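You operate a simulated robot arm through the tools that you are given. There is no shell and no other tool. Be economical: measure what you need, move in short steps, check, and stop when the job is done.

Carry out the task below with a simulated robot arm. There is one attempt and no reset: what you move stays moved.

TASK
Put things in order on the desk top. At the end: the beige twine spool stands where the black tape (marked "Brimmow Harbour") stood; the yellow sponge stands on top of the green blotter; the black tape from the desk top stands where the yellow sponge stood; the orange weight stands where the beige twine spool stood; whatever was shut is shut again. Leave all else as you found it, and nothing knocked over.

It is judged by the outcome, as a careful person would: the job done as asked, and still so three seconds after it is handed in. It fails if anything else is knocked over, pushed out of place, dropped, spilled or broken.

THE ROBOT
A 7-joint arm with a two-finger parallel gripper, fixed in place. Base frame: the origin is at the foot of the arm, x ahead of it, y to its left, z up; the work surface is at about z = -1. Lengths are in mm, angles in degrees, forces in N, time in s.
With the tool pointing down near the work surface it reaches from about 220 to 580 mm from the base axis. Its first joint turns from -66.0 to 66.0 degrees. Payload 2.5 kg.
Tool frame: the origin (TCP) lies between the finger pads and is the grasp point; the fingertips stand 23 mm ahead of it; z points along the fingers, y is the line along which they close. The gripper opens to 94 mm. The fingers are 38 mm wide and 10 mm thick; the gripper's body (54 by 96 mm) begins 39 mm behind the TCP.
Orientation is that of the tool frame in the base frame, as [roll, pitch, yaw] about the fixed x, y, z axes, in that order (R = Rz(yaw) Ry(pitch) Rx(roll)). With the fingers straight down and closing along the base's y, the tool's x points along the base's -x, its y along +y and its z along -z.

THE INTERFACE
- The arm moves only by the tool drive_tool. Its argument "plan" is a list that holds one entry, the list of rows, each a list of 7 numbers: the turn, a rotation vector about the base's x, y, z in degrees, then the shift along the base's x, y, z in mm, then the gripper command, from -1 (fully open) to 1 (shut), values between in proportion. In form: [[[ax, ay, az, dx, dy, dz, hand], ...]]. A call has 1 to 12 rows; each row shifts and turns the commanded pose from where the row before left it. A row lasts 0.2 s, in which the tool goes at most 50 mm and 8.6 degrees; a call with a longer step from one row to the next is refused whole, and so is a gripper value outside its range. A pose out of reach is approached as far as the arm can. The call stops where the force on the tool passes 40 N (or 10 N more than at its start, if that is more) or the arm is blocked; 0.2 s more then pass. The fingers move at their own pace (about 108 mm/s each) and stop on an object; they squeeze with about 41 N. The grip force told is the motor's: it shows also when the fingers shut on nothing. Time passes only in rows, and 0.2 s behind the last, so rows that do not move let the fingers close. It gives the time, the measured TCP pose, the force on the tool (base axes), the opening and the grip force at its end, in the units of the frame above (readings bear some noise), and new pictures: "views" is both (left out), scene, wrist or none.
- Cameras (640 x 400 px; columns grow to the right, rows downward): "scene" is fixed at [104.6, -396.4, 548.9]; the picture's right is [0.92, -0.38, 0.00], its down [-0.19, -0.47, -0.86] and it looks along [0.33, 0.80, -0.51] (base axes); focal length 313 px, centre (320, 200). "wrist" rides on the gripper at [-39, 0, -44] in the tool frame; the picture's right is [0.00, -1.00, 0.00], its down [0.97, 0.00, -0.24] and it looks along [0.24, 0.00, 0.97] (tool axes); focal length 218 px, centre (320, 200).
- point_at(camera, pixels): there is no depth. For up to 12 entries [column, row, z] of the newest picture of that camera ("zoom" is the newest enlarged one), the place [x, y] in the base frame at which the ray of that pixel passes the height z, good to about 2 mm. No time passes.
- zoom(camera, box): a new picture of the part [left, top, right, bottom] of that camera's present view, enlarged. No time passes.
- finish_job(): hands the job in; it is judged then, once.

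Work in short steps. Measure before you move; look again where a grasp or a placing could have gone wrong, and mend it. You have 80 turns and 120 pictures in all, those below and enlarged ones among them. Open the gripper and draw the arm clear of the work before you hand the job in, unless the task says otherwise; then end with one line.

The tools are called after ">>>" by a JSON object that holds its "method" and its "body". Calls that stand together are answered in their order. drive_tool: Moves the arm, as the interface text tells. Its arguments: {"type":"object","properties":{"plan":{"type":"array","items":{"type":"array","items":{"type":"array","items":{"type":"number"}}}},"views":{"type":"string","enum":["both","scene","wrist","none"]}},"required":["plan"]} The other tools are called the same way: point_at (camera, pixels) gives the place at which the rays of pixels pass given heights; zoom (camera, box) takes an enlarged picture of a part of a camera's view; finish_job () hands the job in.

At the start:

```text
time: 0.0
ee_pos: [319.6, 296.0, 348.2]
tcp_rot: [-180.0, 0.0, 180.0]
ft_force: [-0.6, 0.6, 0.1]
opening: 94.1
grasp_force: 0.1
```

scene: 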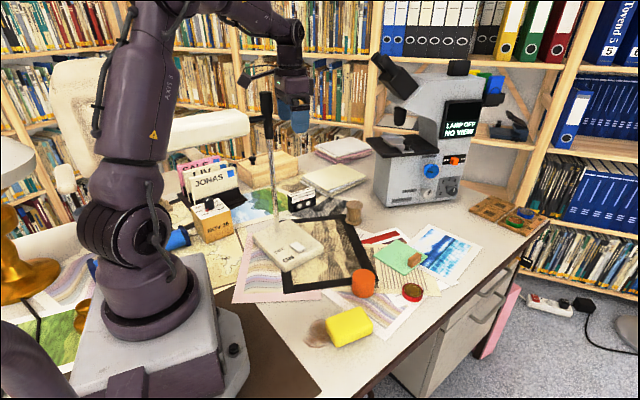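
wrist: 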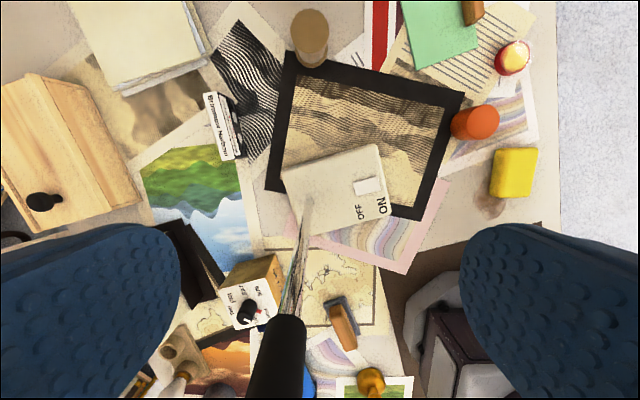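

The wrist view shows the twine spool (310,38), tape (225,125), sponge (514,172) and orange weight (475,122). I'll zoom in for detail.

>>> {"method": "zoom", "body": {"camera": "scene", "box": [300, 180, 460, 280]}}

>>> {"method": "zoom", "body": {"camera": "scene", "box": [160, 130, 400, 280]}}

>>> {"method": "zoom", "body": {"camera": "scene", "box": [290, 260, 450, 360]}}

```text
4.00 times, centred on (380, 230) of scene
```

zoom: 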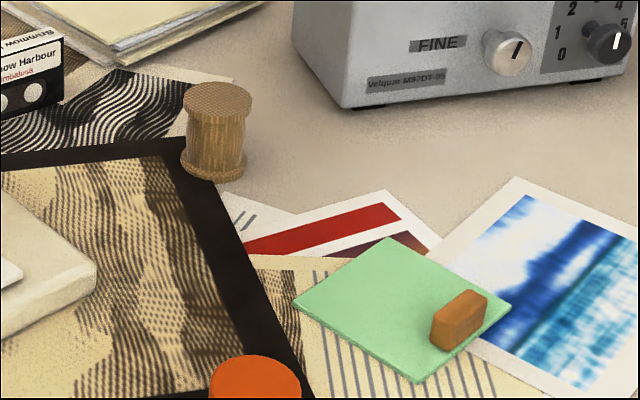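

```text
2.67 times, centred on (280, 205) of scene
```

zoom: 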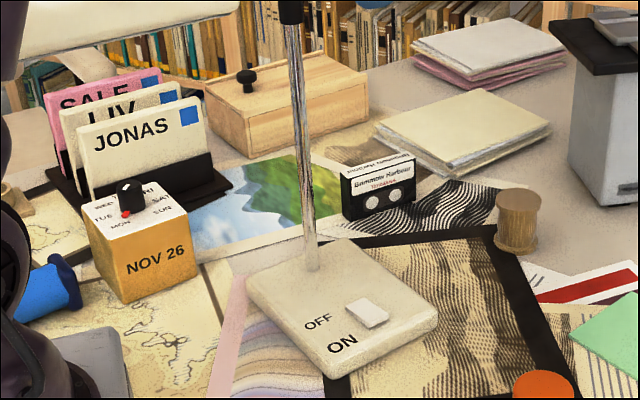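

```text
4.00 times, centred on (370, 310) of scene
```

zoom: 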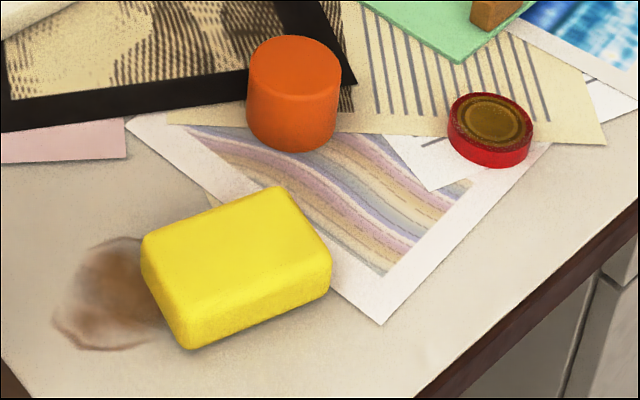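

Next I'll triangulate the objects, using the wrist camera for positions and the zoom for heights.

>>> {"method": "point_at", "body": {"camera": "wrist", "pixels": [[495, 148, 30], [537, 148, 30], [534, 198, 30], [491, 194, 30], [310, 62, 0], [310, 25, 40], [475, 122, 35], [205, 95, 30], [230, 92, 30], [243, 157, 0], [222, 160, 30], [512, 57, 10]]}}

>>> {"method": "point_at", "body": {"camera": "zoom", "pixels": [[190, 348, 0], [330, 290, 0], [188, 320, 30], [330, 262, 30], [143, 240, 30], [277, 187, 30], [293, 152, 0], [294, 62, 40], [490, 168, 0], [490, 118, 12], [250, 115, 0], [340, 115, 0]]}}

>>> {"method": "zoom", "body": {"camera": "wrist", "box": [180, 0, 420, 150]}}

>>> {"method": "zoom", "body": {"camera": "wrist", "box": [360, 0, 600, 150]}}

```text
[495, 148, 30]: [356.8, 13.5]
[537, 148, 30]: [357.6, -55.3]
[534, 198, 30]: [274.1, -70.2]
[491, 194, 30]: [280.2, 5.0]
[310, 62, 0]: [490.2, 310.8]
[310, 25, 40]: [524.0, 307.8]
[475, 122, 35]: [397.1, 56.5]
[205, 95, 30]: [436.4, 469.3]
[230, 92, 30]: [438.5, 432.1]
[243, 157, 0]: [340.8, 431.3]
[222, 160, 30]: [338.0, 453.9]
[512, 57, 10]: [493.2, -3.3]
```

```text
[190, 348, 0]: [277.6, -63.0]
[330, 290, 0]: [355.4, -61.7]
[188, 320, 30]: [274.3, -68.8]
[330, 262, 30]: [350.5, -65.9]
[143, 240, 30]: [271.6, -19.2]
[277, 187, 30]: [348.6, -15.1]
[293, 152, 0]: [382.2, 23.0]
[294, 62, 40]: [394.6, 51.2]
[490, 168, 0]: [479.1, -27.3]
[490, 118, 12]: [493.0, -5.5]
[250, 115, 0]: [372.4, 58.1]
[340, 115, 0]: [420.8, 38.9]
```

```text
2.67 times, centred on (300, 75) of wrist
```

zoom: 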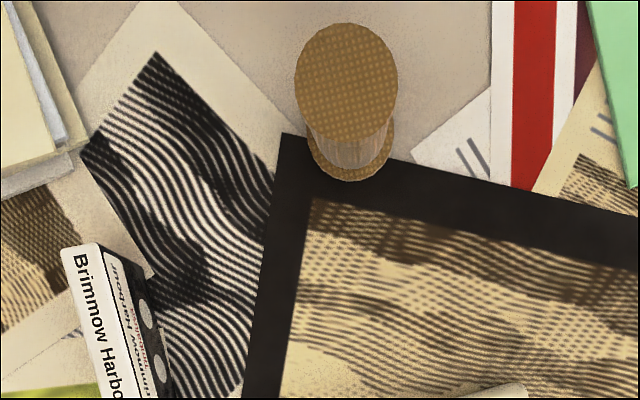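

```text
2.67 times, centred on (480, 75) of wrist
```

zoom: 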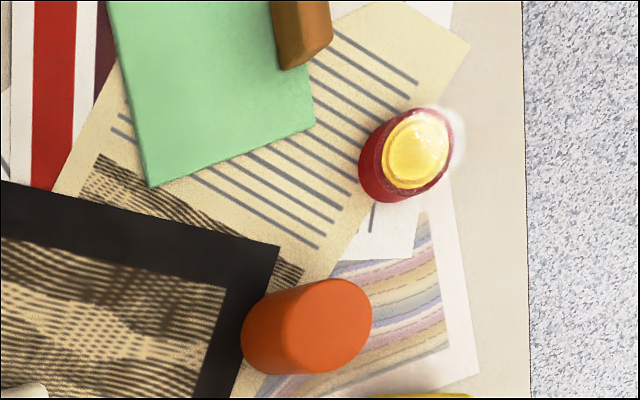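

The lamp pole and the spool's exact place matter here, so I'll measure them.

>>> {"method": "point_at", "body": {"camera": "scene", "pixels": [[277, 230, 20], [272, 140, 150], [266, 93, 200], [266, 93, 250], [266, 93, 300], [270, 115, 250], [354, 224, 0], [354, 204, 50], [347, 206, 50], [362, 206, 50], [430, 165, 100], [430, 203, 0]]}}

>>> {"method": "point_at", "body": {"camera": "wrist", "pixels": [[305, 205, 20], [289, 320, 200], [289, 320, 250], [275, 395, 250], [275, 395, 300], [310, 30, 50], [310, 8, 50], [310, 53, 50], [291, 30, 50], [329, 30, 50], [262, 262, 40], [235, 205, 0]]}}

>>> {"method": "zoom", "body": {"camera": "scene", "box": [220, 50, 340, 270]}}

```text
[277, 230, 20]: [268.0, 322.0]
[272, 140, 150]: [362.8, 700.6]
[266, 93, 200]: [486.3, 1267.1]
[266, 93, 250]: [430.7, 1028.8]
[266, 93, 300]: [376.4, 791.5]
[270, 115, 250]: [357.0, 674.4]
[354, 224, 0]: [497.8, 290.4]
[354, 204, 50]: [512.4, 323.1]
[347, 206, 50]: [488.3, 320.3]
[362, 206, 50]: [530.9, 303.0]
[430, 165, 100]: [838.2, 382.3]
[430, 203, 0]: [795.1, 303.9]
```

```text
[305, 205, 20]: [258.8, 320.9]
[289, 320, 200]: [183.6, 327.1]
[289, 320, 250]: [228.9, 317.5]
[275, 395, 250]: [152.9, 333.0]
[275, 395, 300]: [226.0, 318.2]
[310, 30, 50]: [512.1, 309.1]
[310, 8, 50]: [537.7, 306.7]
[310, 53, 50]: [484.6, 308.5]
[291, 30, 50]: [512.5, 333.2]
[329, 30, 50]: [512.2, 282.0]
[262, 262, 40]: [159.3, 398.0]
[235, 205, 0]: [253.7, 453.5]
```

```text
1.82 times, centred on (280, 160) of scene
```

zoom: 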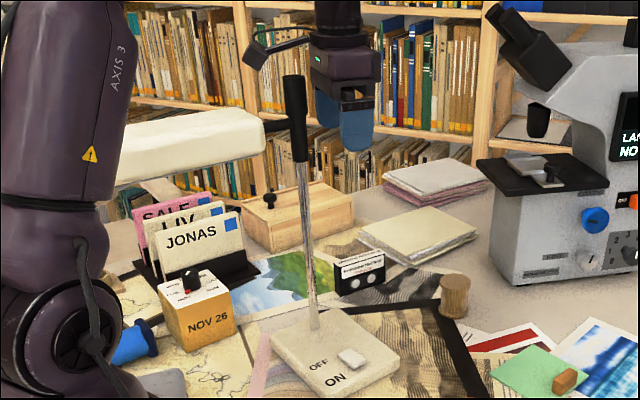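

I'll zoom in on the tape before moving, because its size decides how to grip it. The lamp pole, about 400 mm tall at roughly (265,322), stands between the arm and the tape.

>>> {"method": "zoom", "body": {"camera": "scene", "box": [272, 165, 352, 215]}}

>>> {"method": "zoom", "body": {"camera": "wrist", "box": [160, 80, 288, 160]}}

```text
8.00 times, centred on (312, 190) of scene
```

zoom: 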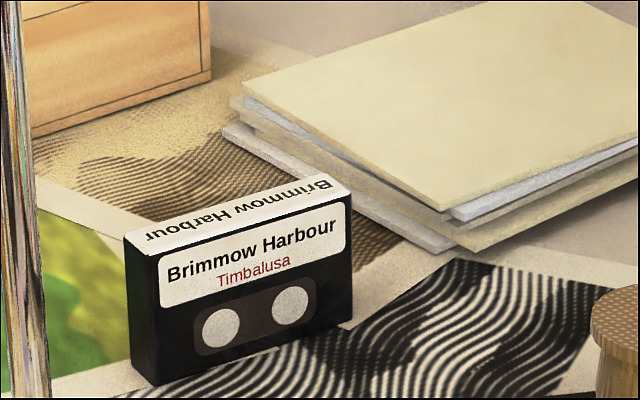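

```text
5.00 times, centred on (224, 120) of wrist
```

zoom: 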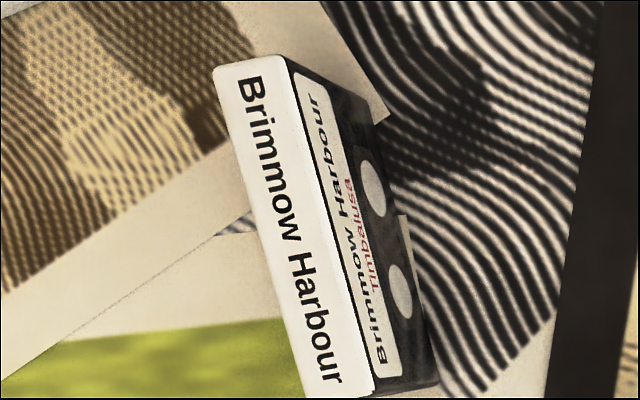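

>>> {"method": "point_at", "body": {"camera": "scene", "pixels": [[291.4, 213.1, 0], [315.75, 205.6, 0], [291.1, 197.1, 45], [316, 189, 45], [287.75, 194.5, 45], [312.6, 186.5, 45], [291.1, 197.1, 60], [316, 189, 60], [287.75, 194.5, 60], [312.6, 186.5, 60]]}}

>>> {"method": "point_at", "body": {"camera": "wrist", "pixels": [[202.4, 93.6, 45], [217, 91.6, 45], [221, 159, 45], [235, 158, 45], [202.4, 93.6, 60], [217, 91.6, 60], [221, 159, 60], [235, 158, 60], [247.4, 156.4, 0], [238, 106, 0]]}}

```text
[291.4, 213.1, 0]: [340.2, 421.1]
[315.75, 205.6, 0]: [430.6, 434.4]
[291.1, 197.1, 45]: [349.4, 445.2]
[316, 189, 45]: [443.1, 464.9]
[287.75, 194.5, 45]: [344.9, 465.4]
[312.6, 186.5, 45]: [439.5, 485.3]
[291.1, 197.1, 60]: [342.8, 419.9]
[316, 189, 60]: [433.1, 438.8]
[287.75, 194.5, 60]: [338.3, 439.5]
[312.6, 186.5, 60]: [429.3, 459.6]
```

```text
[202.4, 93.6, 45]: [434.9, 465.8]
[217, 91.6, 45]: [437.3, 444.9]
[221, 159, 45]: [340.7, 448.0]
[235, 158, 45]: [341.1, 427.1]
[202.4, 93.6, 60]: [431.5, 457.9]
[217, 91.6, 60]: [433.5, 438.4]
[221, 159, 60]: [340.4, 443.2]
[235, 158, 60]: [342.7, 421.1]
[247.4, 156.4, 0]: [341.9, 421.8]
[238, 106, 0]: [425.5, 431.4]
```

The tape is 92×20×60 mm, centred at (386,440), with its long axis at about 11°. The sponge comes first, so I'll move the arm over the right side for a closer look at the sponge and blotter.

>>> {"method": "drive_tool", "body": {"plan": [[[0, 0, 0, 8, -40, -5, -1], [0, 0, 0, 8, -40, -5, -1], [0, 0, 0, 8, -40, -5, -1], [0, 0, 0, 8, -40, -5, -1], [0, 0, 0, 8, -40, -5, -1], [0, 0, 0, 8, -36, -5, -1], [0, 0, 0, 0, 0, 0, -1]]]}}

```text
time: 1.6
ee_pos: [369.7, 60.3, 317.2]
tcp_rot: [180.0, 0.0, -180.0]
ft_force: [-1.3, -0.2, 0.0]
opening: 94.1
grasp_force: 0.2
```

scene: 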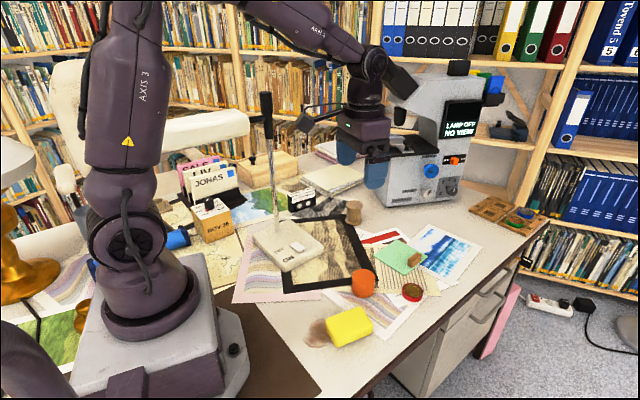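
wrist: 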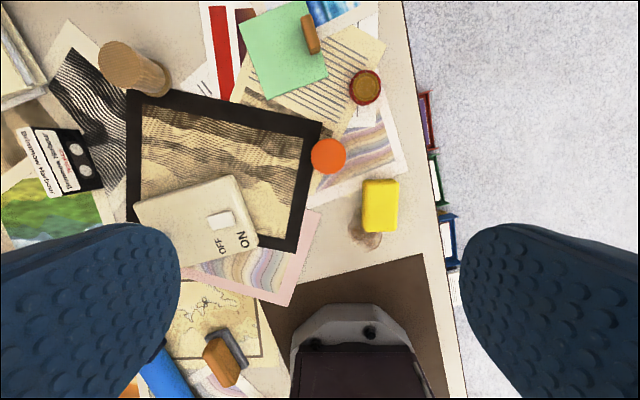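

>>> {"method": "zoom", "body": {"camera": "wrist", "box": [220, 0, 412, 120]}}

>>> {"method": "zoom", "body": {"camera": "wrist", "box": [300, 120, 460, 260]}}

>>> {"method": "zoom", "body": {"camera": "scene", "box": [365, 230, 445, 280]}}

```text
3.33 times, centred on (316, 60) of wrist
```

zoom: 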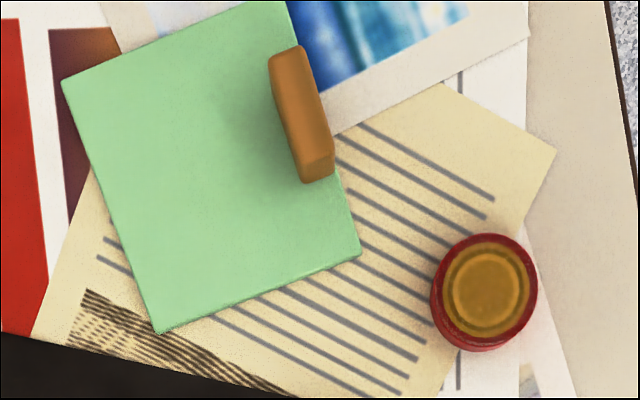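

```text
2.86 times, centred on (380, 190) of wrist
```

zoom: 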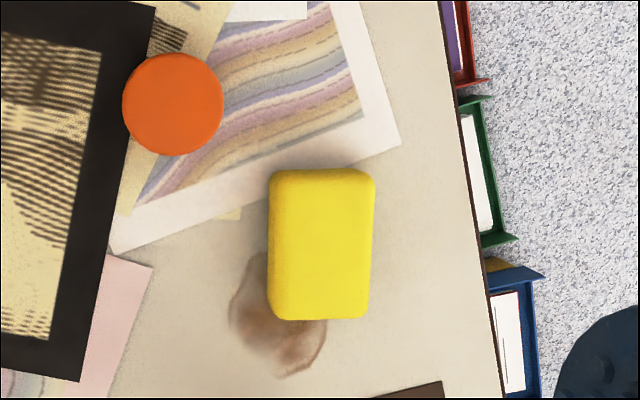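

```text
8.00 times, centred on (405, 255) of scene
```

zoom: 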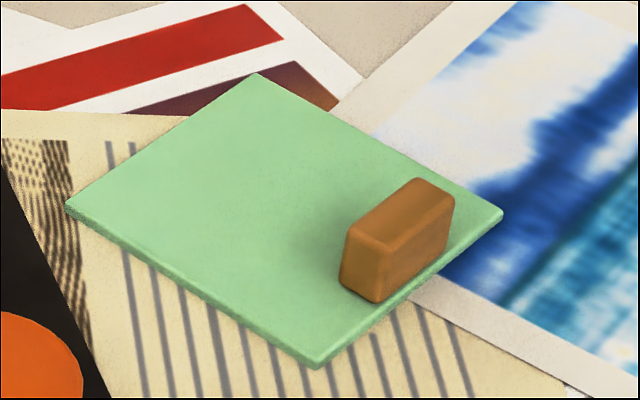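

>>> {"method": "point_at", "body": {"camera": "scene", "pixels": [[373.4, 256, 4], [396.9, 239.1, 4], [427.9, 256.6, 4], [404.75, 275.6, 4], [411.9, 267.8, 4], [407.5, 265.8, 4], [420, 263, 4], [412.7, 262, 24], [422, 255.5, 24], [417, 252, 24]]}}

>>> {"method": "point_at", "body": {"camera": "wrist", "pixels": [[267.1, 99.6, 4], [328, 76.5, 4], [238.6, 24.6, 4], [301.6, 15.6, 24], [311, 14, 24], [320, 52, 24], [310, 55, 4], [362.5, 179.5, 24], [399.3, 179.5, 24], [396.8, 231.3, 24], [362.5, 231.3, 24], [328, 156, 42]]}}

```text
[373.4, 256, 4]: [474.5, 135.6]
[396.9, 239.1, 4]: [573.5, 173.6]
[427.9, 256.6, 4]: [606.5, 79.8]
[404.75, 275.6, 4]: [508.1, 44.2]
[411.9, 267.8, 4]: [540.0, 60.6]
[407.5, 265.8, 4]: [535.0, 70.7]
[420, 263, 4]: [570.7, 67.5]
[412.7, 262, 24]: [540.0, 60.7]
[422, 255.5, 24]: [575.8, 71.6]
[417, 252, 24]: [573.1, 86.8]
```

```text
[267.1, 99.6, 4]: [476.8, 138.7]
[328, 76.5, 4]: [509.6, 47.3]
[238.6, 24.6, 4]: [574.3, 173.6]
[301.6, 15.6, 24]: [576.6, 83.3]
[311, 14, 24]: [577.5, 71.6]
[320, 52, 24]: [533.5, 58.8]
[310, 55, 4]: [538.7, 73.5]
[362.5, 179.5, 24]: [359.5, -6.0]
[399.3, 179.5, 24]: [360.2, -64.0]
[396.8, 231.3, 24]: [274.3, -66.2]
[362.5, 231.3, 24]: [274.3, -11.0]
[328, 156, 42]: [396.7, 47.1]
```

Sponge: centre about (315,-39), long axis along x at about +2.5°, about 26 mm tall. Blotter corners: (475,137), (574,174), (606,80), (509,45); the brown block sits along its right edge. I'll move above the sponge.

>>> {"method": "drive_tool", "body": {"plan": [[[0, 0, 2.5, -10.8, -19.9, -39, -1], [0, 0, 0, -10.8, -19.9, -39, -1], [0, 0, 0, -10.8, -19.9, -39, -1], [0, 0, 0, -10.8, -19.9, -39, -1], [0, 0, 0, -10.8, -19.9, -39, -1], [0, 0, 0, 0, 0, 0, -1]]], "views": "wrist"}}

```text
time: 3.0
ee_pos: [314.0, -40.7, 121.7]
tcp_rot: [-180.0, 0.1, -177.5]
ft_force: [0.4, 0.7, 1.5]
opening: 93.9
grasp_force: 0.0
```

wrist: 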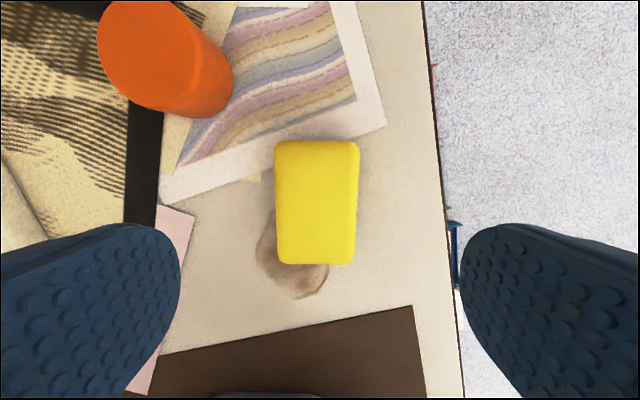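

>>> {"method": "point_at", "body": {"camera": "wrist", "pixels": [[275, 200, 25], [358, 200, 25], [316, 141, 25], [316, 141, 0], [316, 264, 25], [276, 150, 25], [278, 255, 25], [359, 150, 25], [354, 255, 25]]}}

```text
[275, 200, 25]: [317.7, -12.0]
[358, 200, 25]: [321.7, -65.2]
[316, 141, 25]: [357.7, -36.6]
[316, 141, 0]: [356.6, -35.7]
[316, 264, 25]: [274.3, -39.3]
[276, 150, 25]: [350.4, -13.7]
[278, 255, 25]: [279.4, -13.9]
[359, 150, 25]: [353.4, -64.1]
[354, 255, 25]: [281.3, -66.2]
```

The sponge is centred at about (316,-39). I'll descend and grip.

>>> {"method": "drive_tool", "body": {"plan": [[[0, 0, -1, 1, 1, -35, -1], [0, 0, 0, 1, 0.5, -35, -1], [0, 0, 0, 0, 0, -25, -1], [0, 0, 0, 0, 0, 0, -1], [0, 0, 0, 0, 0, 0, 1], [0, 0, 0, 0, 0, 0, 1], [0, 0, 0, 0, 0, 0, 1]]], "views": "wrist"}}

```text
time: 4.6
ee_pos: [316.6, -39.4, 30.9]
tcp_rot: [179.9, 0.1, -178.5]
ft_force: [0.3, 0.0, 0.3]
opening: 53.5
grasp_force: 41.3
```

wrist: 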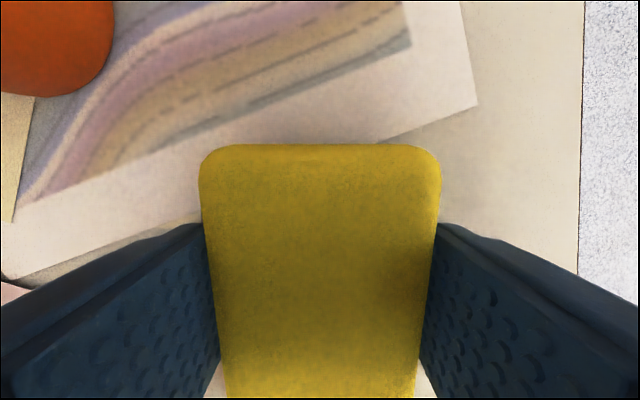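

Gripped (53.5 mm). I'll lift and carry it over the blotter, with the target at about (533,125) and the long axis at 20°.

>>> {"method": "drive_tool", "body": {"plan": [[[0, 0, 0, 0, 0, 40, 1], [0, 0, 0, 0, 0, 45, 1], [0, 0, 5, 36, 27.5, 0, 1], [0, 0, 5, 36, 27.5, 0, 1], [0, 0, 5, 36, 27.5, 0, 1], [0, 0, 3.5, 36, 27.5, 0, 1], [0, 0, 0, 36, 27.5, 0, 1], [0, 0, 0, 36.5, 27, 0, 1], [0, 0, 0, 0, 0, -20, 1], [0, 0, 0, 0, 0, 0, 1]]]}}

```text
time: 6.8
ee_pos: [533.0, 126.9, 93.5]
tcp_rot: [-180.0, 0.0, -160.0]
ft_force: [1.0, 0.0, 0.4]
opening: 53.8
grasp_force: 40.8
```

scene: 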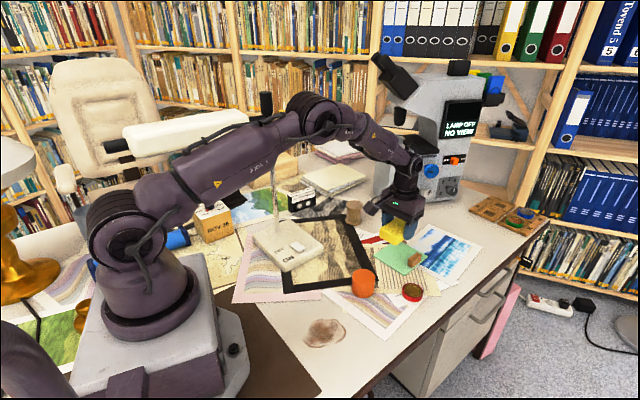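
wrist: 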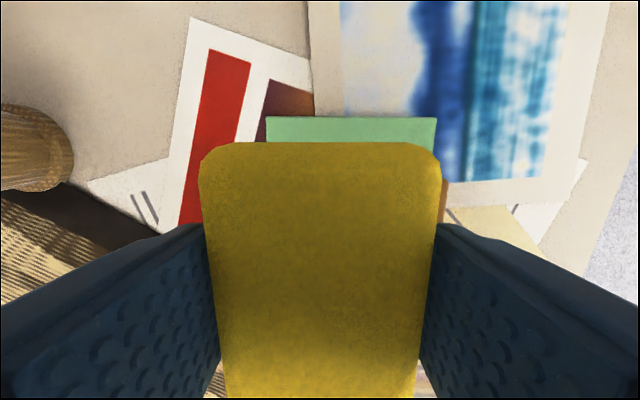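

The pose is right. I'll lower it gently onto the blotter.

>>> {"method": "drive_tool", "body": {"plan": [[[0, 0, 0, 0, -1, -30, 1], [0, 0, 0, 0, 0, -17, 1], [0, 0, 0, 0, 0, -5, 1], [0, 0, 0, 0, 0, 0, 1]]]}}

>>> {"method": "zoom", "body": {"camera": "scene", "box": [350, 190, 462, 290]}}

>>> {"method": "point_at", "body": {"camera": "scene", "pixels": [[125, 135, 300], [125, 135, 350], [125, 135, 400], [248, 118, 300], [248, 118, 350], [248, 118, 400], [265, 120, 350], [265, 120, 330]]}}

```text
time: 7.8
ee_pos: [533.1, 125.6, 41.6]
tcp_rot: [-180.0, 0.1, -160.0]
ft_force: [0.7, -0.6, -0.3]
opening: 53.7
grasp_force: 40.8
```

scene: 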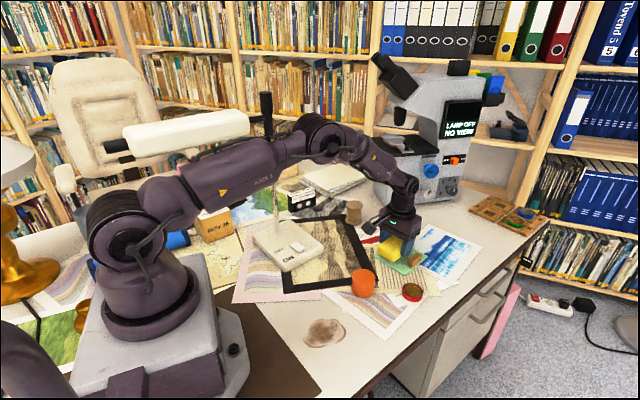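
wrist: 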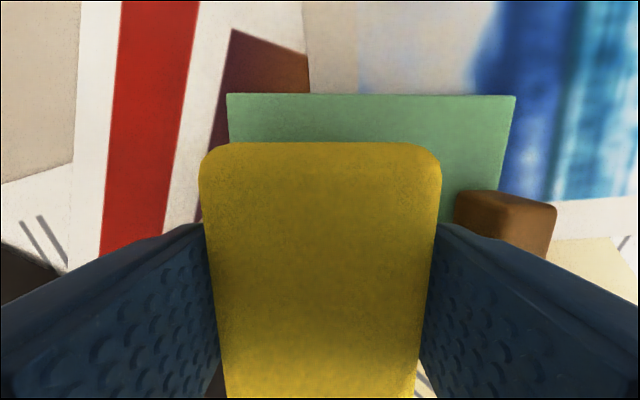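

```text
4.00 times, centred on (406, 240) of scene
```

zoom: 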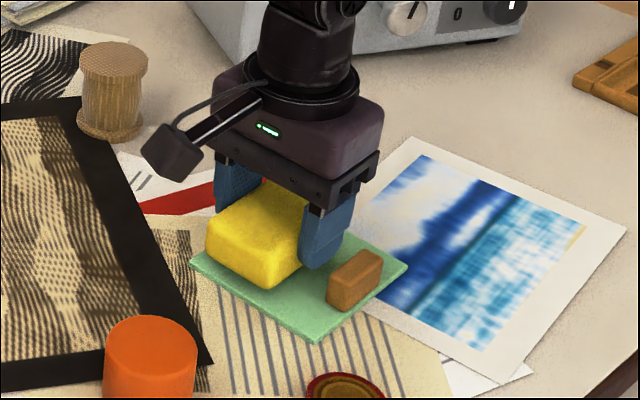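

```text
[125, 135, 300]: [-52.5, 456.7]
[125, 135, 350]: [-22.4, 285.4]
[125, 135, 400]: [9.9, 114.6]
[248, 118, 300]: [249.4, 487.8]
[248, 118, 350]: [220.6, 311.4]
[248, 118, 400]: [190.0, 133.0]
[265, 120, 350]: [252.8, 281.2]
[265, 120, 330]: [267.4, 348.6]
```

>>> {"method": "drive_tool", "body": {"plan": [[[0, 0, 0, 0, 0, -3, 1], [0, 0, 0, 0, 0, -2, 1], [0, 0, 0, 0, 0, 0, 1]]], "views": "wrist"}}

```text
time: 8.6
ee_pos: [533.1, 124.5, 36.9]
tcp_rot: [-180.0, 0.0, -160.0]
ft_force: [0.0, 0.0, -0.1]
opening: 53.6
grasp_force: 41.1
```

wrist: 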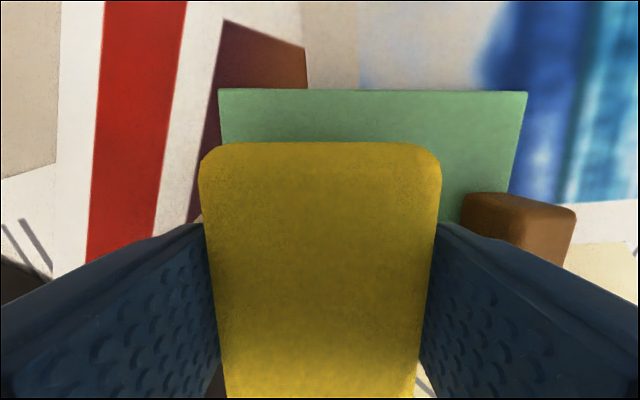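

>>> {"method": "drive_tool", "body": {"plan": [[[0, 0, 0, 0, 0, -1.5, 1], [0, 0, 0, 0, 0, 0, 1]]], "views": "none"}}

>>> {"method": "drive_tool", "body": {"plan": [[[0, 0, 0, 0, 0, -1.5, 1], [0, 0, 0, 0, 0, 0, 1]]], "views": "scene"}}

>>> {"method": "zoom", "body": {"camera": "scene", "box": [376, 220, 440, 280]}}

```text
time: 9.2
ee_pos: [533.6, 125.5, 35.3]
tcp_rot: [180.0, 0.1, -159.9]
ft_force: [-0.2, -0.2, 3.4]
opening: 53.4
grasp_force: 41.3
```

```text
time: 9.8
ee_pos: [534.1, 125.0, 34.8]
tcp_rot: [180.0, 0.3, -160.0]
ft_force: [-1.1, -0.1, 14.8]
opening: 53.7
grasp_force: 41.2
```

scene: 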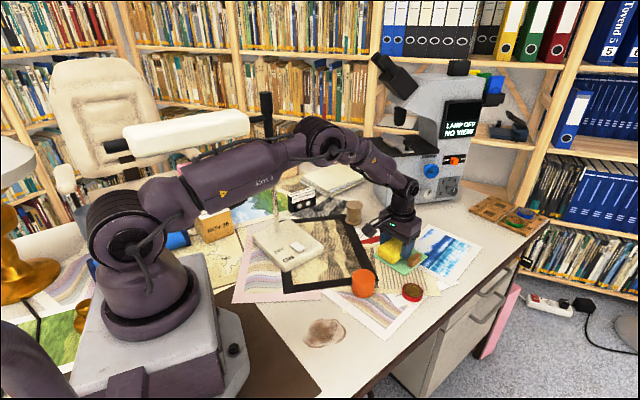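

```text
6.67 times, centred on (408, 250) of scene
```

zoom: 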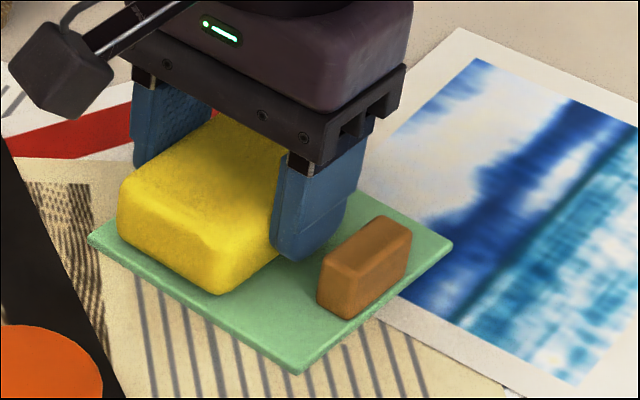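

Contact is made. I'll release with a limited opening so the finger clears the block, then lift.

>>> {"method": "drive_tool", "body": {"plan": [[[0, 0, 0, 0, 0, 1, 1], [0, 0, 0, 0, 0, 0, -0.34], [0, 0, 0, 0, 0, 0, -0.34], [0, 0, 0, 0, 0, 15, -0.34], [0, 0, 0, 0, 0, 40, -0.34], [0, 0, 0, -20, 0, 45, -0.34], [0, 0, -5, -40, 0, 28, -1], [0, 0, -5, -40, 0, 28, -1], [0, 0, 0, 0, 0, 0, -1]]]}}

>>> {"method": "zoom", "body": {"camera": "scene", "box": [360, 215, 456, 285]}}

```text
time: 11.8
ee_pos: [433.1, 122.4, 192.0]
tcp_rot: [-180.0, 0.0, -170.1]
ft_force: [0.3, 0.6, 0.6]
opening: 94.0
grasp_force: 0.0
```

scene: 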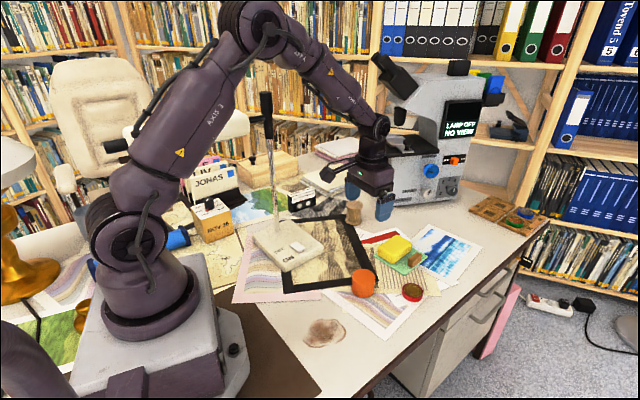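
wrist: 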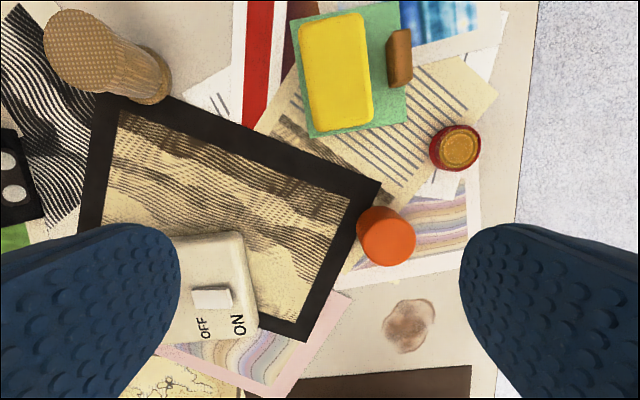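

```text
5.71 times, centred on (408, 250) of scene
```

zoom: 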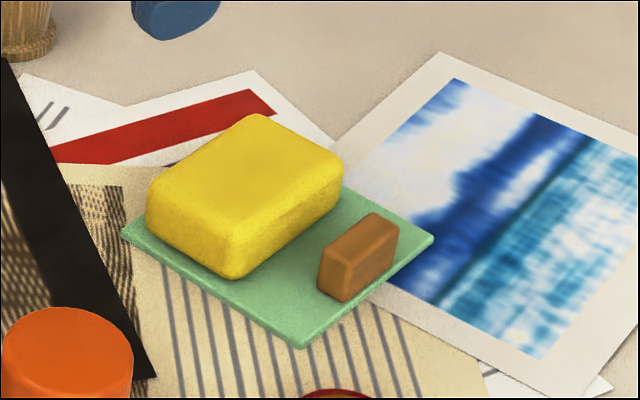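

The sponge sits on the blotter and the block is untouched. For the tape, a vertical tool would put the forearm into the lamp pole. I'll lean the tool about 26° along the tape's length so the wrist stays to the right of the pole, and approach in stages.

>>> {"method": "drive_tool", "body": {"plan": [[[-0.25, 6.6, 0.25, 0, 25, -10, -1], [-0.25, 6.6, 0.25, 0, 25, -10, -1], [-0.25, 6.6, 0.25, 0, 30, -10, -1], [-0.25, 6.6, 0.25, 0, 30, -10, -1], [0, 0, 0, 0, 30, 0, -1], [0, 0, 0, 0, 0, 0, -1]]]}}

```text
time: 13.2
ee_pos: [433.1, 263.2, 150.5]
tcp_rot: [175.9, -26.2, -168.0]
ft_force: [-0.9, -0.3, -0.4]
opening: 94.1
grasp_force: 0.1
```

scene: 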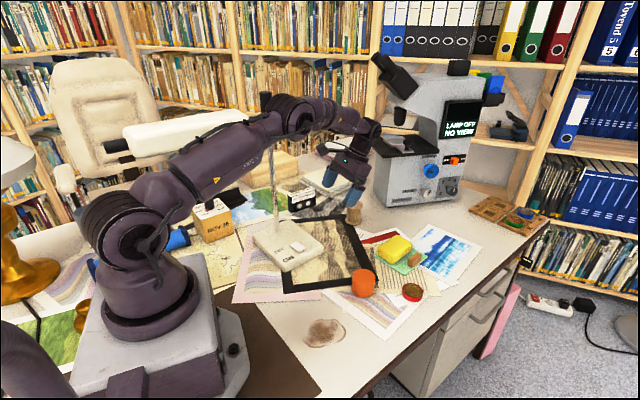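
wrist: 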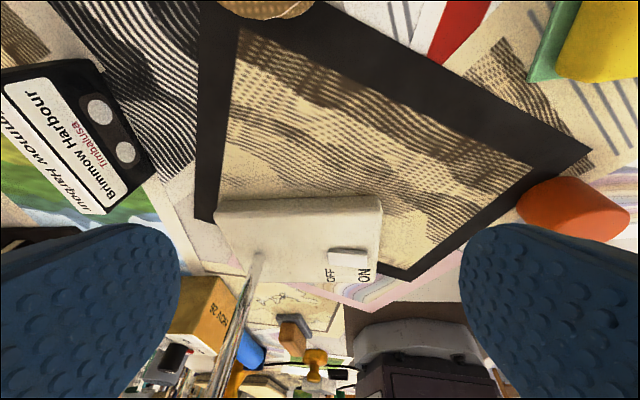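

>>> {"method": "drive_tool", "body": {"plan": [[[0, 0, 0, 0, 25, -5, -1], [0, 0, 0, 0, 25, -5, -1], [0, 0, 0, 0, 25, 0, -1], [0, 0, 0, -2, 20, 0, -1], [0, 0, 0, 0, 0, 0, -1]]]}}

>>> {"method": "zoom", "body": {"camera": "scene", "box": [230, 80, 390, 210]}}

```text
time: 14.4
ee_pos: [412.1, 345.6, 141.7]
tcp_rot: [175.9, -26.2, -168.1]
ft_force: [0.1, -0.1, 0.5]
opening: 94.0
grasp_force: 0.0
out of reach, approached as far as the arm can: row 3, 4
```

scene: 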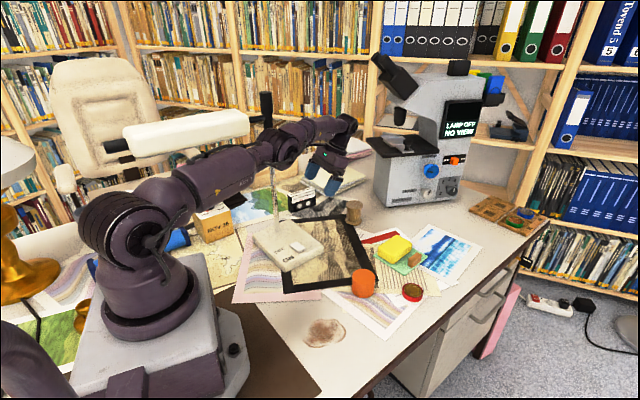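
wrist: 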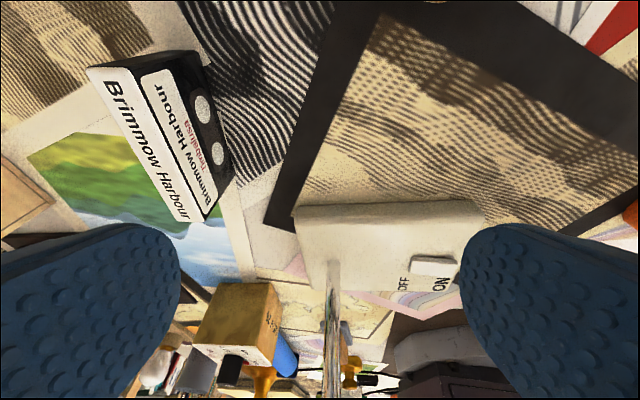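

```text
3.08 times, centred on (310, 145) of scene
```

zoom: 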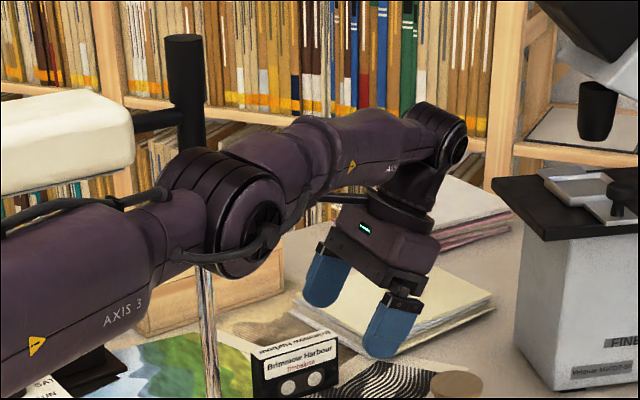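

The arm is at its limit with that much lean along the tape. I'll re-orient with less lean along the tape and some sideways lean toward -y, and let the pads align the tape when they close.

>>> {"method": "drive_tool", "body": {"plan": [[[5, -4.65, 0, -10, 0, 0, -1], [5, -4.65, 0, -10, 0, 0, -1], [0, 0, 0, 0, 20, -5, -1], [0, 0, 0, 0, 15, -5, -1], [0, 0, 0, 0, 0, 0, -1]]]}}

>>> {"method": "zoom", "body": {"camera": "scene", "box": [230, 80, 390, 210]}}

```text
time: 15.6
ee_pos: [390.9, 383.3, 130.5]
tcp_rot: [167.8, -14.7, -165.2]
ft_force: [0.9, 0.1, -0.3]
opening: 94.0
grasp_force: 0.2
```

scene: 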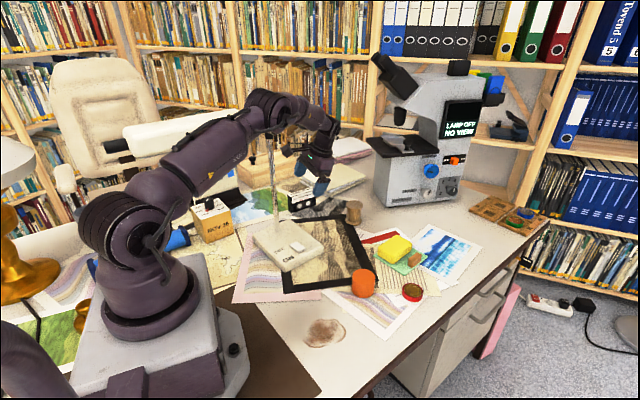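
wrist: 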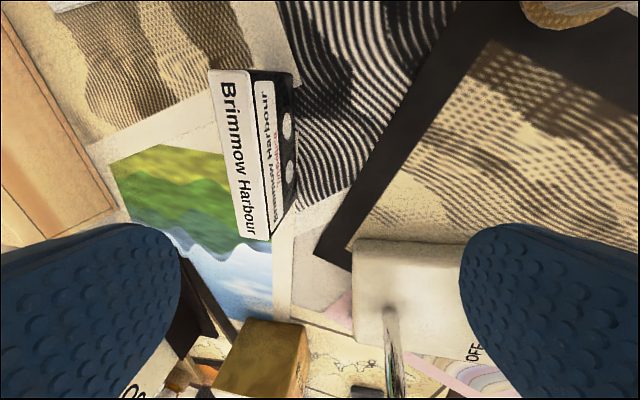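

```text
3.08 times, centred on (310, 145) of scene
```

zoom: 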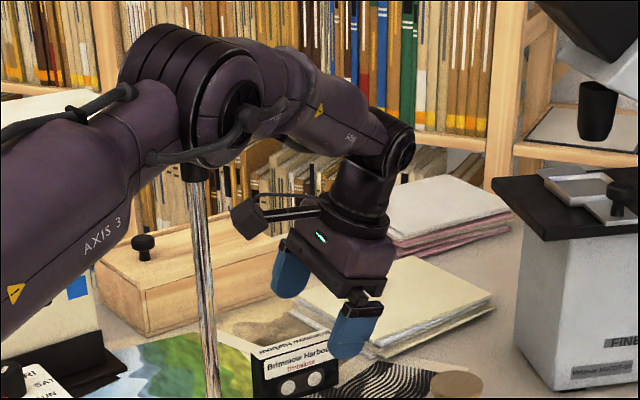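

>>> {"method": "drive_tool", "body": {"plan": [[[0, 0, 0, -2, 15, -5, -1], [0, 0, 0, -2, 12, -5, -1], [0, 0, 0, 0, 0, 0, -1]]]}}

>>> {"method": "zoom", "body": {"camera": "scene", "box": [230, 80, 390, 210]}}

```text
time: 16.4
ee_pos: [387.8, 410.5, 120.8]
tcp_rot: [167.8, -14.7, -165.2]
ft_force: [-0.2, -0.6, 0.5]
opening: 94.3
grasp_force: 0.1
```

scene: 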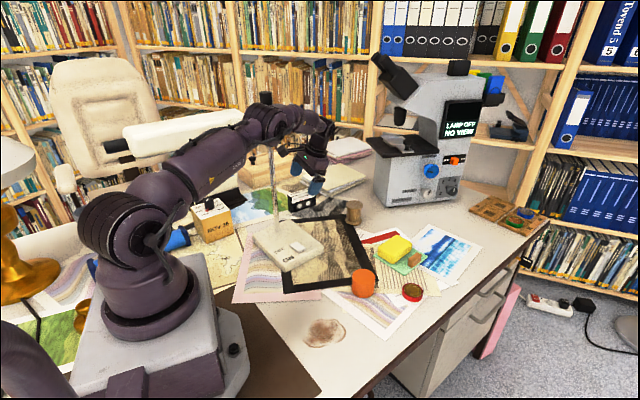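
wrist: 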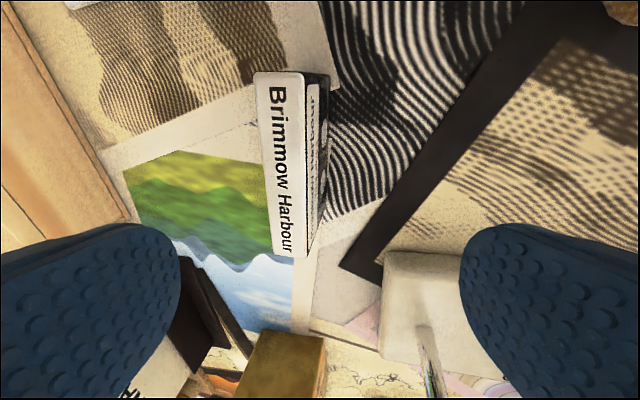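

```text
3.08 times, centred on (310, 145) of scene
```

zoom: 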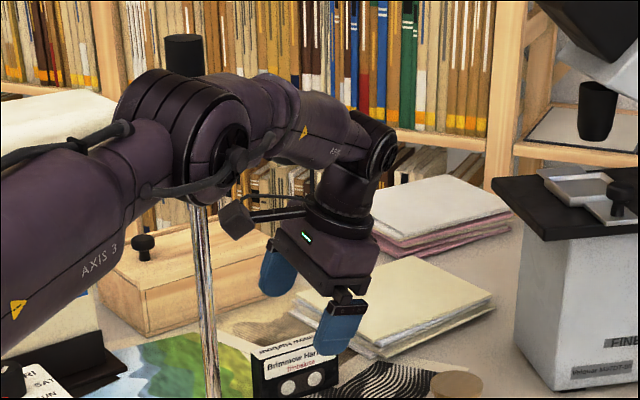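

Elbow and forearm look clear of the pole. I'll move over the tape with a narrower opening.

>>> {"method": "drive_tool", "body": {"plan": [[[0, 0, 0, -1, 15, -5, -0.4], [0, 0, 0, -1, 14, -5, -0.4], [0, 0, 0, 0, 0, 0, -0.4]]]}}

>>> {"method": "zoom", "body": {"camera": "scene", "box": [230, 80, 390, 210]}}

```text
time: 17.2
ee_pos: [387.1, 437.3, 111.5]
tcp_rot: [167.9, -14.8, -165.2]
ft_force: [-0.1, -0.2, -0.1]
opening: 66.0
grasp_force: 0.1
```

scene: 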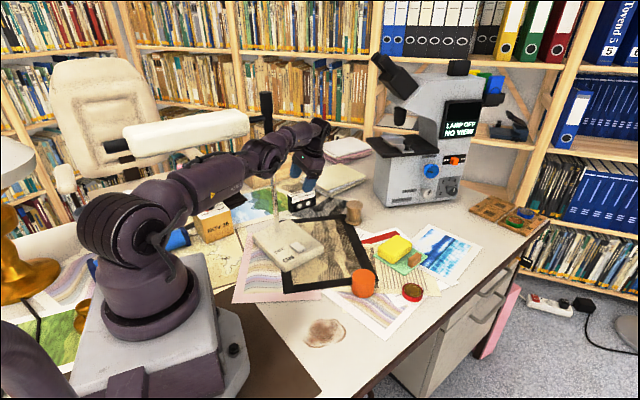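
wrist: 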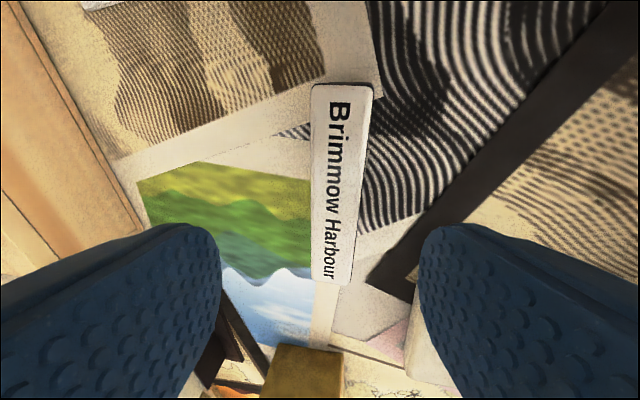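

```text
3.08 times, centred on (310, 145) of scene
```

zoom: 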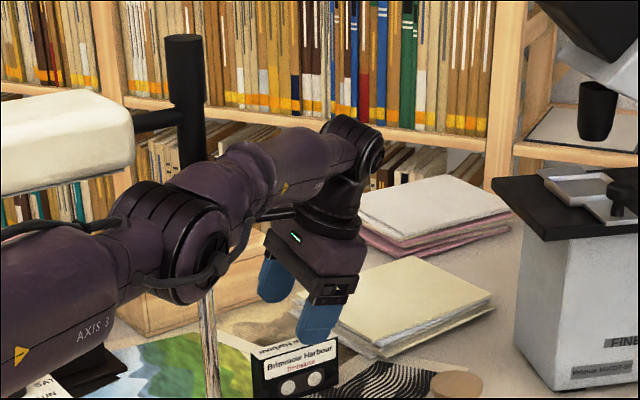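

>>> {"method": "drive_tool", "body": {"plan": [[[0, 0, 0, -0.5, 2, -20, -0.4], [0, 0, 0, 0, 1, -20, -0.4], [0, 0, 0, 0, 0, -15, -0.4], [0, 0, 0, 0, 0, -7, -0.4], [0, 0, 0, 0, 0, 0, -0.4]]]}}

>>> {"method": "zoom", "body": {"camera": "scene", "box": [230, 80, 390, 210]}}

```text
time: 18.4
ee_pos: [380.4, 432.5, 52.2]
tcp_rot: [167.8, -14.7, -165.2]
ft_force: [-0.3, -0.7, 0.3]
opening: 66.0
grasp_force: 0.1
out of reach, approached as far as the arm can: row 2
```

scene: 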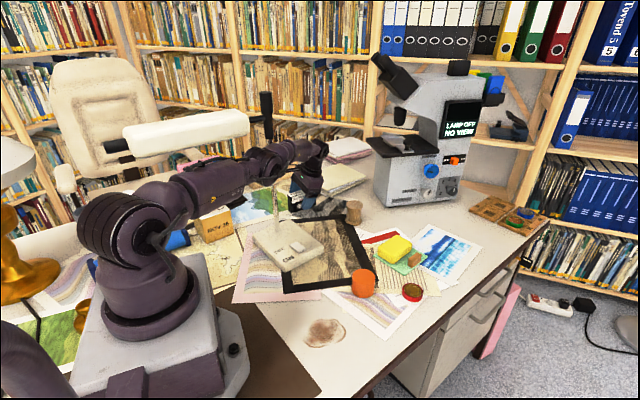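
wrist: 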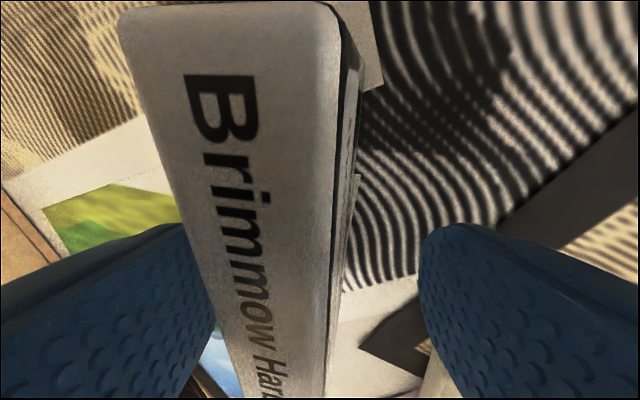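

```text
3.08 times, centred on (310, 145) of scene
```

zoom: 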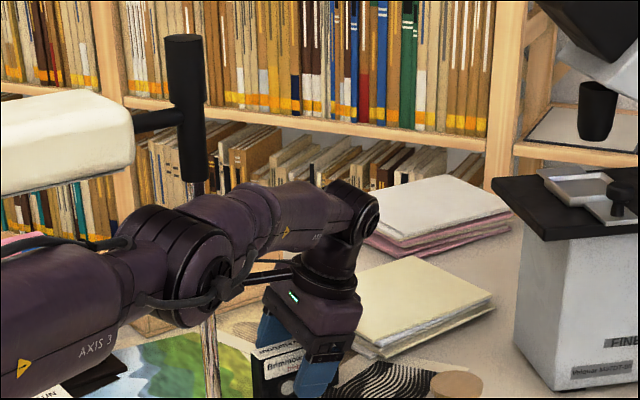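

The tape is between the fingers. I'll close gradually so it aligns with the pads.

>>> {"method": "drive_tool", "body": {"plan": [[[0, 0, 0, 0, 0, 0, -0.1], [0, 0, 0, 0, 0, 0, 0.1], [0, 0, 0, 0, 0, 0, 0.25], [0, 0, 0, 0, 0, 0, 0.35], [0, 0, 0, 0, 0, 0, 0.4], [0, 0, 0, 0, 0, 0, 0.45], [0, 0, 0, 0, 0, 0, 0.5], [0, 0, 0, 0, 0, 0, 0.55], [0, 0, 0, 0, 0, 0, 0.7], [0, 0, 0, 0, 0, 0, 1], [0, 0, 0, 0, 0, 0, 1]]]}}

>>> {"method": "zoom", "body": {"camera": "scene", "box": [260, 140, 356, 220]}}

```text
time: 20.8
ee_pos: [380.7, 432.2, 51.1]
tcp_rot: [167.8, -14.7, -165.2]
ft_force: [0.3, 0.2, 1.1]
opening: 21.3
grasp_force: 41.4
```

scene: 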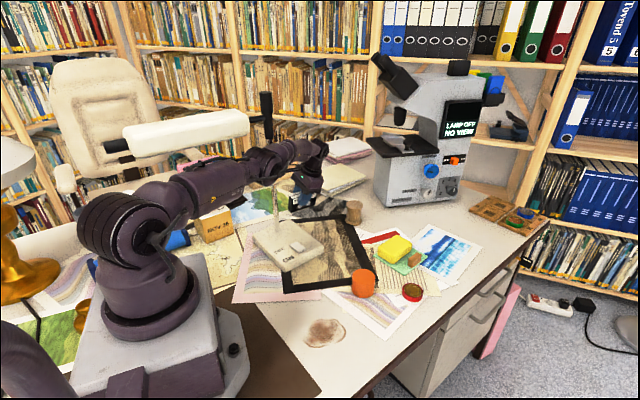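
wrist: 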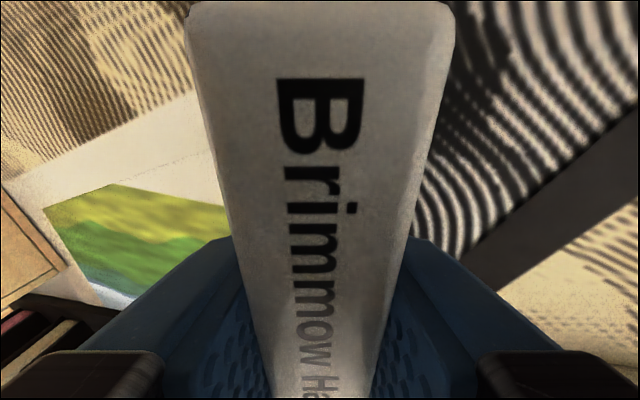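

```text
5.00 times, centred on (308, 180) of scene
```

zoom: 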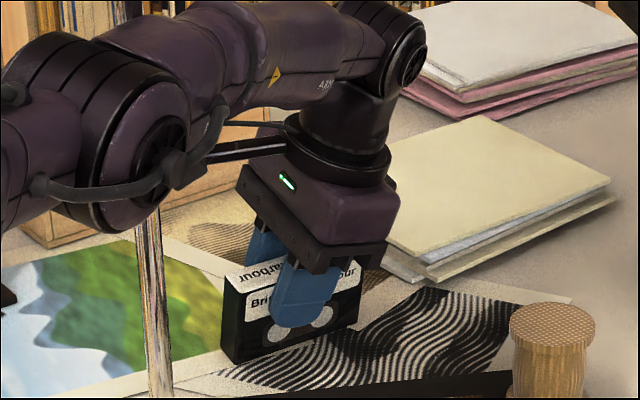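

Grip is flush (21.3 mm). I'll lift and retreat the way it came, away from the pole.

>>> {"method": "drive_tool", "body": {"plan": [[[0, 0, 0, -3, -4, 15, 1], [0, 0, 0, -2, -4, 25, 1], [0, 0, 0, 0, 0, 25, 1], [0, 0, 0, 0, -20, 10, 1], [0, 0, 0, 0, -30, 10, 1], [0, 0, 0, 5, -40, 5, 1], [0, 0, 0, 5, -40, 0, 1], [0, 0, 0, 0, 0, 0, 1]]]}}

>>> {"method": "zoom", "body": {"camera": "scene", "box": [230, 80, 390, 240]}}

```text
time: 22.6
ee_pos: [386.7, 299.5, 141.8]
tcp_rot: [167.8, -14.7, -165.2]
ft_force: [-0.1, -0.1, -1.3]
opening: 21.3
grasp_force: 41.4
```

scene: 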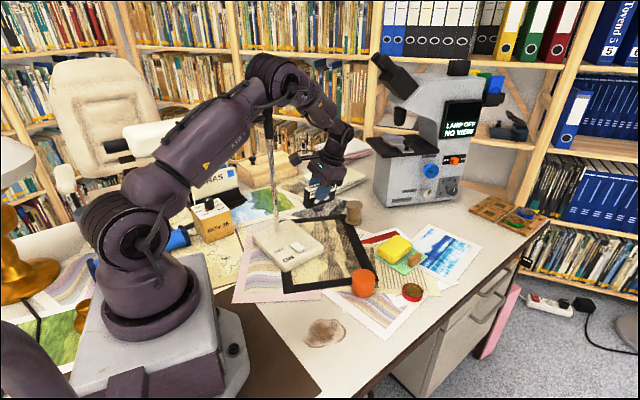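
wrist: 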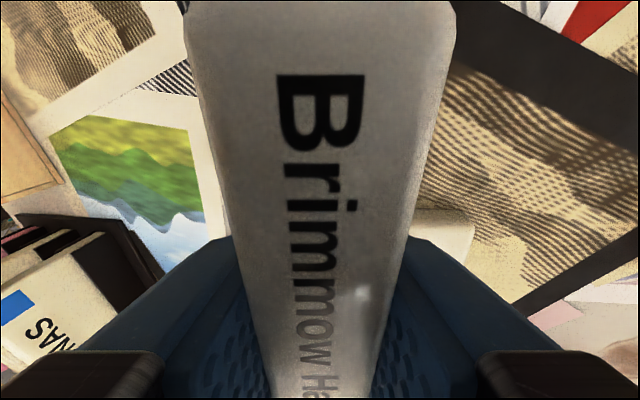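

```text
2.50 times, centred on (310, 160) of scene
```

zoom: 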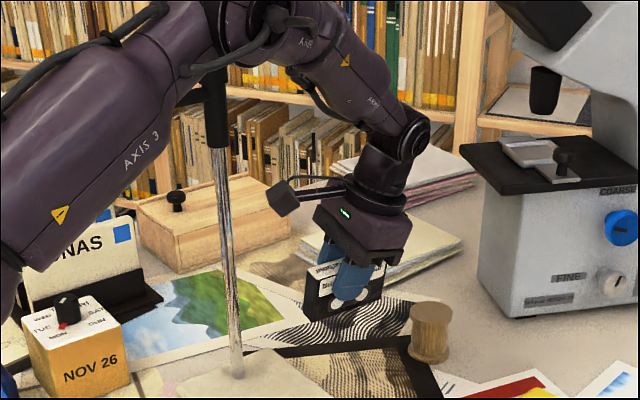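

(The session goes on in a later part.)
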